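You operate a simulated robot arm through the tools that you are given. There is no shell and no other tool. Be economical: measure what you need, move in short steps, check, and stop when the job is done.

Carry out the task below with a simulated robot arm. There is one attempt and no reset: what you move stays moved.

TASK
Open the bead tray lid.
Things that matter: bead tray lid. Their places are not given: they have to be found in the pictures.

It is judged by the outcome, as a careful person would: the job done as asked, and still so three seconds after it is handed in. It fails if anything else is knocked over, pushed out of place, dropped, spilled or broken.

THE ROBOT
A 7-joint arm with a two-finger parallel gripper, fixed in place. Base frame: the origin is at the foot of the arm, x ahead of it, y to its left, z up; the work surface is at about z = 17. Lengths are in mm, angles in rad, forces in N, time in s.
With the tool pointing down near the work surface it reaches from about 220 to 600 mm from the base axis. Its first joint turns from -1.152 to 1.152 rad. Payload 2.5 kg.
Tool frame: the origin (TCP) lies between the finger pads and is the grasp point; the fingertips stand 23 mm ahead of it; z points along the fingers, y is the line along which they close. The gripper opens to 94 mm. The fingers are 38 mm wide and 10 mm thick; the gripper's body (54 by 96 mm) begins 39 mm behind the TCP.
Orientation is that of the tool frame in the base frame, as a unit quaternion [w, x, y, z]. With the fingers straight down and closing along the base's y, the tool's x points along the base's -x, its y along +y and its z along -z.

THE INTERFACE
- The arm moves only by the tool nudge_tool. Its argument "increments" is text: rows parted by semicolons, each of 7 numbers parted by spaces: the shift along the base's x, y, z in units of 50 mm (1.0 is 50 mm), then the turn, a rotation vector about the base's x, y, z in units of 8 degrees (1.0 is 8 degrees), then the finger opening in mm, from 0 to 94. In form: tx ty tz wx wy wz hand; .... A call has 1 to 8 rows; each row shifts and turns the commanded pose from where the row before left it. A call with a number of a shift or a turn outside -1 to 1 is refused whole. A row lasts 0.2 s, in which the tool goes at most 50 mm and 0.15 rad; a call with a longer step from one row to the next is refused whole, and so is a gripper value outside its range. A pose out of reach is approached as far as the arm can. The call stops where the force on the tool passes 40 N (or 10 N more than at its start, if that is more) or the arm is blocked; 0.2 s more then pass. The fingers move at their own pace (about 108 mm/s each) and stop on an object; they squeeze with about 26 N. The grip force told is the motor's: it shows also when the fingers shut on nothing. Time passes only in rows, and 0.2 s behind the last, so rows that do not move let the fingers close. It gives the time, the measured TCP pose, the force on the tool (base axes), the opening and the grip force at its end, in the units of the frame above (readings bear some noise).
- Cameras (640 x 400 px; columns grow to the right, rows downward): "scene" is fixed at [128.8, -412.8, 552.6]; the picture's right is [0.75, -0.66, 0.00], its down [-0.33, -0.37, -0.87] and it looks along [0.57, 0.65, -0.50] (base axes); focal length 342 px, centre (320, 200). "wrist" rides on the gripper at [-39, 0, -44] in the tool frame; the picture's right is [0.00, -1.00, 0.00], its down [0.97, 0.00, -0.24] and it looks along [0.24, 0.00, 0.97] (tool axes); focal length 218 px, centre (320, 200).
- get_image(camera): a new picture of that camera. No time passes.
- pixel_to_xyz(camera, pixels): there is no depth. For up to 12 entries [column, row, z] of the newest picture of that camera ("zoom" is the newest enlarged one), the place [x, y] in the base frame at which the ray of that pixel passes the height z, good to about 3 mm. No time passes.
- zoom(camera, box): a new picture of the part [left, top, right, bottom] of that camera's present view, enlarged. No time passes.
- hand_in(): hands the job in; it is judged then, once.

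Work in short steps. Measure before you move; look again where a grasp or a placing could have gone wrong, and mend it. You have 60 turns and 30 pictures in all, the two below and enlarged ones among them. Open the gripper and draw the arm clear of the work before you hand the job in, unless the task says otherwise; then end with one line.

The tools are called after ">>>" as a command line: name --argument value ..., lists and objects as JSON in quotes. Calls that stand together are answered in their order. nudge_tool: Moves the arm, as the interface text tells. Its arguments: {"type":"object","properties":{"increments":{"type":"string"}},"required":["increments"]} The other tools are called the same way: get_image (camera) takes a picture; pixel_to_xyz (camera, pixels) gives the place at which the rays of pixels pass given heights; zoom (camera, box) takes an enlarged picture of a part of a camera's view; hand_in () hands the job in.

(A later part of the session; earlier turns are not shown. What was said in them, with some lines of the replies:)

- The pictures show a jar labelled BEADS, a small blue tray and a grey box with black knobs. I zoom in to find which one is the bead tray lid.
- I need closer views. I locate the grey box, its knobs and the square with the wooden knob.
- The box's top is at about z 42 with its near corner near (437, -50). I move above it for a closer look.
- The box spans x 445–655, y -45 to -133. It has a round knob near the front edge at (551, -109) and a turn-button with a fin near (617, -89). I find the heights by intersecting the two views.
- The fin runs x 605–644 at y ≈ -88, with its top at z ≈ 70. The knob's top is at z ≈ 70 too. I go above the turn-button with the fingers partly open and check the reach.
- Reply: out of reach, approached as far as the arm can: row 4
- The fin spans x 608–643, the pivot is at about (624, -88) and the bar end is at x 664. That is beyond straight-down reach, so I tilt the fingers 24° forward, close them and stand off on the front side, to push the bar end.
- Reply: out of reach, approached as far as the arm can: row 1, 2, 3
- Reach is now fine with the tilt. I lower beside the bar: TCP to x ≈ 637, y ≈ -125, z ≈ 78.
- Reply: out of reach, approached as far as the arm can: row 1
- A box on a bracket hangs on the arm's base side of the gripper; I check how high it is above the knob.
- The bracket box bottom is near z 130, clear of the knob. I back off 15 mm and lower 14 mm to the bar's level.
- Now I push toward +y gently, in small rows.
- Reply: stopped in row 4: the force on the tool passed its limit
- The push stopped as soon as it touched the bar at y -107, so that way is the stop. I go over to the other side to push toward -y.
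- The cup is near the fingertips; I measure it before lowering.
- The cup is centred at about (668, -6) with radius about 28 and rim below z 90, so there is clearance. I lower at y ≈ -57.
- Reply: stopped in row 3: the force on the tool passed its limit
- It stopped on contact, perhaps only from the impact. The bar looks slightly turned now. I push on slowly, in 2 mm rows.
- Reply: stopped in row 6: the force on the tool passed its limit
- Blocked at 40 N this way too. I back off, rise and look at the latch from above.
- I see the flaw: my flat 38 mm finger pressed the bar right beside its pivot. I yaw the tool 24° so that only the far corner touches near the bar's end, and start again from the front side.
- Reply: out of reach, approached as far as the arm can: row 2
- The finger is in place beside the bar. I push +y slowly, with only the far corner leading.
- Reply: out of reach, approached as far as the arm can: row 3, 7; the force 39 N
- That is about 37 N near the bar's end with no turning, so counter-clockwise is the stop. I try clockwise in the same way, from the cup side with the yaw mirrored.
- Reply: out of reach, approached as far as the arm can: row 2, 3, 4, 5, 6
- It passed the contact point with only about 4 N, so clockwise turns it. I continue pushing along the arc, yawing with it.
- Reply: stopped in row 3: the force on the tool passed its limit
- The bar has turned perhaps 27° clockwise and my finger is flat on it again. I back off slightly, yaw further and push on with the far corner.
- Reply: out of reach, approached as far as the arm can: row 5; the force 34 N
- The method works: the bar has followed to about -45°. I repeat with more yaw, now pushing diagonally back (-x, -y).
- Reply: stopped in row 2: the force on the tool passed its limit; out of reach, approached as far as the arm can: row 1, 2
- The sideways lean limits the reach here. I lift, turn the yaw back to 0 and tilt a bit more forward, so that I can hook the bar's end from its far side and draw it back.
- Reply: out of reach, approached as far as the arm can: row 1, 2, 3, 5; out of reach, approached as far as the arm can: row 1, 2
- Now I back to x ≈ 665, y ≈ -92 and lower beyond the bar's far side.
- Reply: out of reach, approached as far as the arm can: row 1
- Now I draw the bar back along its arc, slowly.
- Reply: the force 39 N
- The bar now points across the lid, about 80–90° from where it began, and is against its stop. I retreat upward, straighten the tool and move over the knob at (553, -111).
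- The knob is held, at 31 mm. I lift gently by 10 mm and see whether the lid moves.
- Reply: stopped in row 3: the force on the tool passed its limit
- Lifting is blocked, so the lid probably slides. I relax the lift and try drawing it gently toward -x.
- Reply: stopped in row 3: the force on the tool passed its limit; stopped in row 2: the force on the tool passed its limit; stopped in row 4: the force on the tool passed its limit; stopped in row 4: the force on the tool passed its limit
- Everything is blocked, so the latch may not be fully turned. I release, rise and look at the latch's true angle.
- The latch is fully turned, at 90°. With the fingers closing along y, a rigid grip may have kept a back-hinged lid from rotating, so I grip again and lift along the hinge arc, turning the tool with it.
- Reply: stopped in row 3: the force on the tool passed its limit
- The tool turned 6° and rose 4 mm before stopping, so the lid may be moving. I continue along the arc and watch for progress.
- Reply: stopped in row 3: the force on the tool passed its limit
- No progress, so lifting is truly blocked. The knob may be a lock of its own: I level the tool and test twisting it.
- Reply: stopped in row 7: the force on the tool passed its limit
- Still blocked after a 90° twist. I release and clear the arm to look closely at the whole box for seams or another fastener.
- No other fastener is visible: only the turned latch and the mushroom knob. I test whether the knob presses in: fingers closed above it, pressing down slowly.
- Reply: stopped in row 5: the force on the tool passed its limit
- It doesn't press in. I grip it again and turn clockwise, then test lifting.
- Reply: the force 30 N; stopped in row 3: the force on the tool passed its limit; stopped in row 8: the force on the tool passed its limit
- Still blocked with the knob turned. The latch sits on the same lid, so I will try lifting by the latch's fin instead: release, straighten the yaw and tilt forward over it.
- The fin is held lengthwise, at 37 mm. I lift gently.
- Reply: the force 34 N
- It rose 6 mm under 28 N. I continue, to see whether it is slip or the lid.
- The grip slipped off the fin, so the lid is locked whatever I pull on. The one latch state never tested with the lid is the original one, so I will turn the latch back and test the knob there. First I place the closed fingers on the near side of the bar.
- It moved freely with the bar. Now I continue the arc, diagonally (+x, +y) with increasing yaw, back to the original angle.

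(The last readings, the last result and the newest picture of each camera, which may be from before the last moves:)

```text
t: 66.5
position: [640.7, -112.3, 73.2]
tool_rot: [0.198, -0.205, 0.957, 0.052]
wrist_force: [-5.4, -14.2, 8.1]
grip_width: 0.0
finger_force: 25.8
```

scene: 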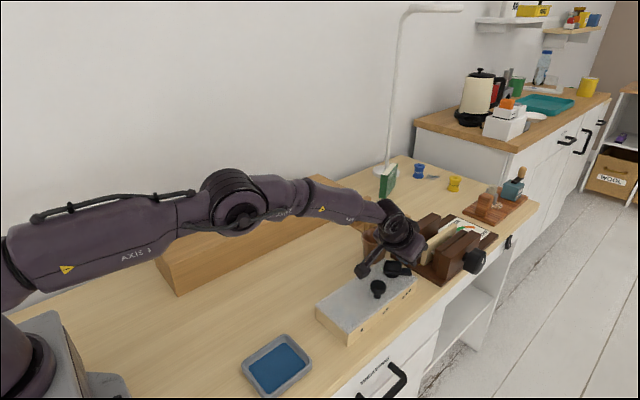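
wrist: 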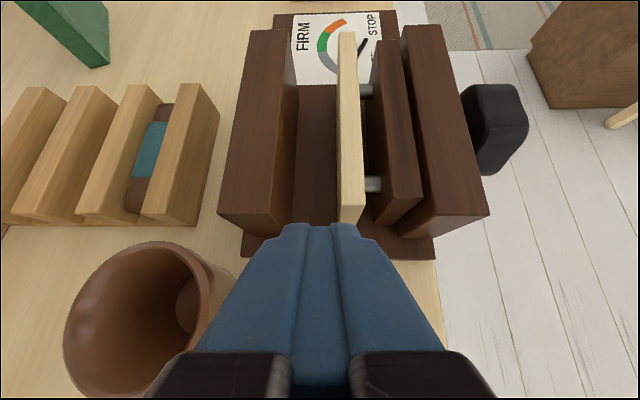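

The bar is back at its original stop, with 15 N contact at the same pose as before. I retreat and go back over the knob.

>>> nudge_tool --increments "0 0.05 0 0 0 0 0;0 -0.3 0 0 0 0 0;0 0 0.9 0 0 0 0;-0.4 0.1 0.3 0 0 -1 30;-0.4 0.05 0 0 0 -1 60;-0.4 0.05 0 0 0 -1 60;-0.3 0 0 0 1 0 60;-0.3 0 0 0 1 0 60"

>>> nudge_tool --increments "0 0 0 0 1 0 60;0 0 0 0 0 0 60"

```text
t: 68.3
position: [545.4, -111.8, 134.4]
tool_rot: [0.066, 0.0, 0.998, 0.012]
wrist_force: [-0.1, 0.7, 0.1]
grip_width: 60.1
finger_force: 0.0
out of reach, approached as far as the arm can: row 2
```

```text
t: 68.9
position: [547.0, -112.7, 133.8]
tool_rot: [-0.003, 0.0, 1.0, 0.012]
wrist_force: [-0.4, -0.4, 0.4]
grip_width: 60.0
finger_force: 0.0
```

>>> nudge_tool --increments "0.06 0.02 -0.7 0 0 0 60;0 0 -0.63 0 0 0 60;0 0 0 0 0 0 60;0 0 0 0 0 0 10;0 0 0 0 0 0 10;0 0 0 0 0 0 10"

>>> nudge_tool --increments "0 0.02 0.05 -0.25 0 0 10;0 0.02 0.05 -0.25 0 0 10;0 0.02 0.05 -0.25 0 0 10;0 0.02 0.05 -0.25 0 0 10;0 0 0 0 0 0 10"

```text
t: 70.3
position: [548.5, -110.9, 66.7]
tool_rot: [-0.001, 0.001, 1.0, 0.011]
wrist_force: [5.4, -11.8, -0.2]
grip_width: 31.1
finger_force: 45.2
```

```text
t: 71.5
position: [549.0, -105.1, 75.4]
tool_rot: [-0.003, 0.001, 0.998, -0.057]
wrist_force: [-7.0, -10.2, 3.7]
grip_width: 30.8
finger_force: 45.4
```

It moves with almost no force: the lid was unlocked in the original latch position and is now opening (8° already). I follow the back-hinge arc further.

>>> nudge_tool --increments "0 0.082 0.126 -0.75 0 0 10;0 0.094 0.116 -0.75 0 0 10;0 0.106 0.104 -0.75 0 0 10;0 0.116 0.094 -0.75 0 0 10;0 0.126 0.082 -0.75 0 0 10;0 0 0 0 0 0 10"

```text
t: 72.9
position: [549.5, -77.8, 101.7]
tool_rot: [-0.004, 0.001, 0.949, -0.314]
wrist_force: [-22.5, 5.3, 5.2]
grip_width: 30.8
finger_force: 44.8
5 turns are left
```

>>> nudge_tool --increments "0 0.134 0.066 -0.75 0 0 10;0 0.14 0.054 -0.75 0 0 10;0 0.144 0.036 -0.75 0 0 10;0 0.146 0.024 -0.75 0 0 10;0 0.148 0.006 -0.75 0 0 10;0 0.15 -0.01 -0.75 0 0 10;0 0 0 0 0 0 10"

>>> zoom --camera "scene" --box '[300, 190, 440, 350]'

```text
t: 74.5
position: [548.2, -36.0, 108.8]
tool_rot: [0.0, 0.001, 0.807, -0.591]
wrist_force: [5.6, 4.6, -17.0]
grip_width: 31.1
finger_force: 45.1
```

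```text
2.50 times, centred on (370, 270) of scene
4 turns are left
```

zoom: 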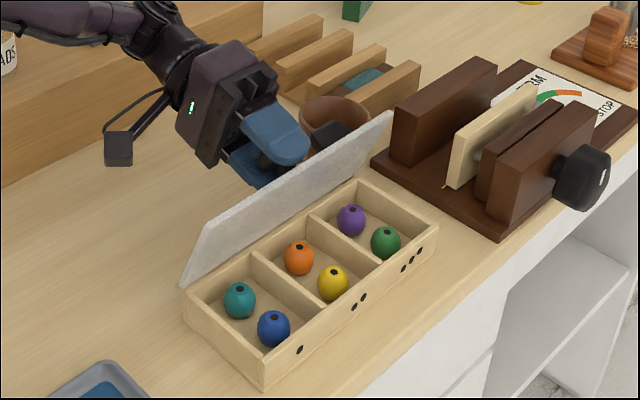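

The lid stands open at about 72° with the beads visible and the cup untouched. I check that it stays by itself: open the fingers around the knob, wait, and close again to feel whether the knob is still there.

>>> nudge_tool --increments "0 0 0 0 0 0 50;0 0 0 0 0 0 50;0 0 0 0 0 0 50;0 0 0 0 0 0 50;0 0 0 0 0 0 50;0 0 0 0 0 0 10;0 0 0 0 0 0 10;0 0 0 0 0 0 10"

```text
t: 76.3
position: [548.5, -36.4, 109.4]
tool_rot: [-0.002, 0.001, 0.806, -0.592]
wrist_force: [-0.3, 0.7, 0.4]
grip_width: 10.0
finger_force: 0.0
3 turns are left
```

The knob was gone when I closed on nothing: the lid fell shut, so it doesn't stay at 72° and has to be opened further, near or past its balance point. I return upright over the knob and grip it again.

>>> nudge_tool --increments "0 0 0 0 0 0 60;0 0 0.8 0 0 0 60;0 0 0.8 0 0 0 60;0 0 0 0.9 0 0 60;0 0 0 0.9 0 0 60;0 0 0 0.9 0 0 60;0 0 0 0.9 0 0 60;0 0 0 0.9 0 0 60"

>>> nudge_tool --increments "0 -0.3 0 0.9 0 0 60;0 -0.3 0 0.9 0 0 60;0 -0.3 0 0.9 0 0 60;0 -0.3 0 0.9 0 0 60;0 -0.3 0 0.98 0 0 60;0 0 0 0 0 0 60;0 0 0 0 0 0 60"

>>> nudge_tool --increments "0 0 -0.8 0 0 0 60;0 0 -0.8 0 0 0 60;0 0 -0.82 0 0 0 60;0 0 0 0 0 0 60;0 0 0 0 0 0 10;0 0 0 0 0 0 10;0 0 0 0 0 0 10"

```text
t: 78.1
position: [548.5, -36.6, 191.6]
tool_rot: [-0.001, 0.0, 0.95, -0.312]
wrist_force: [-0.4, 0.6, -0.4]
grip_width: 59.8
finger_force: 0.1
```

```text
t: 79.7
position: [548.5, -111.5, 191.3]
tool_rot: [-0.002, 0.0, 1.0, 0.001]
wrist_force: [0.1, 0.1, 0.2]
grip_width: 60.2
finger_force: 0.1
```

```text
t: 81.3
position: [549.3, -110.9, 69.9]
tool_rot: [-0.001, 0.0, 1.0, 0.001]
wrist_force: [3.6, 0.9, -4.1]
grip_width: 31.3
finger_force: 45.2
2 turns are left
```

The knob is gripped again and the lid is closed. I reopen along the same arc, this time to about 90°, with small steps, then repeat the let-go test.

>>> nudge_tool --increments "0 0.07 0.134 -0.75 0 0 10;0 0.084 0.128 -0.75 0 0 10;0 0.096 0.116 -0.75 0 0 10;0 0.108 0.108 -0.75 0 0 10;0 0.118 0.094 -0.75 0 0 10;0 0.128 0.082 -0.75 0 0 10;0 0.136 0.066 -0.75 0 0 10;0 0.142 0.054 -0.75 0 0 10"

>>> nudge_tool --increments "0 0.148 0.038 -0.75 0 0 10;0 0.15 0.024 -0.75 0 0 10;0 0.15 0.006 -0.75 0 0 10;0 0.152 -0.01 -0.75 0 0 10;0 0.15 -0.024 -0.75 0 0 10;0 0.146 -0.04 -0.75 0 0 10;0 0.142 -0.056 -0.75 0 0 10;0 0 0 0 0 0 10"

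>>> nudge_tool --increments "0 0 0 0 0 0 46;0 0 0 0 0 0 46;0 0 0 0 0 0 46;0 0 0 0 0 0 46;0 0 0 0 0 0 46;0 0 0 0 0 0 26;0 0 0 0 0 0 26"

```text
t: 83.1
position: [548.5, -65.4, 107.8]
tool_rot: [-0.001, 0.001, 0.914, -0.405]
wrist_force: [11.6, 10.7, -13.1]
grip_width: 31.0
finger_force: 45.0
```

```text
t: 84.7
position: [549.5, -19.0, 107.2]
tool_rot: [0.006, -0.003, 0.719, -0.695]
wrist_force: [-5.5, -0.7, 1.3]
grip_width: 30.7
finger_force: 44.9
stopped in row 7: the force on the tool passed its limit (the readings are from after the stop); the commanded pose is now the measured one
out of reach, approached as far as the arm can: row 7
```

```text
t: 86.3
position: [547.8, -18.8, 106.3]
tool_rot: [0.006, -0.002, 0.719, -0.695]
wrist_force: [0.1, 0.6, 0.0]
grip_width: 31.1
finger_force: 45.3
1 turns are left
```

The lid stands at about 88° and was still there after letting go for a second. I release, draw straight back off the knob, rise clear and hand in.

>>> nudge_tool --increments "0 0 0 0 0 0 56;0 0 0 0 0 0 56;0 0.2 0 0 0 0 56;0 0.2 0.01 0 0 0 56;0 0.2 0.01 0 0 0 56;0 0.2 0.01 0 0 0 56;0 0 0 0 0 0 56"

>>> nudge_tool --increments "0 0 0.6 0 0 0 56;0 0 0.8 0 0 0 56;0 0 0.8 0.5 0 0 56;-0.2 0 0.5 0.8 0 0 56;-0.2 0 0 0.8 0 0 56;0 0 0 0 0 0 56"

>>> hand_in

```text
t: 87.9
position: [538.9, 17.9, 111.8]
tool_rot: [0.006, 0.0, 0.719, -0.695]
wrist_force: [0.0, -0.5, 0.1]
grip_width: 55.6
finger_force: 0.1
out of reach, approached as far as the arm can: row 3, 5
```

```text
t: 89.3
position: [518.4, 21.6, 245.2]
tool_rot: [0.008, -0.003, 0.814, -0.581]
wrist_force: [0.3, -0.1, 0.6]
grip_width: 55.8
finger_force: 0.2
```

```text
The job is handed in.
```

I opened the bead tray lid to about 88° and handed the job in with the gripper open and clear. The lid stayed up during a one-second let-go test. I had no pictures left to confirm it, or that the nearby cup is untouched, after I drew the arm away. The lid also fell shut once, after a first opening to about 72°, and I turned the latch away and back before finding it was already unlocked.
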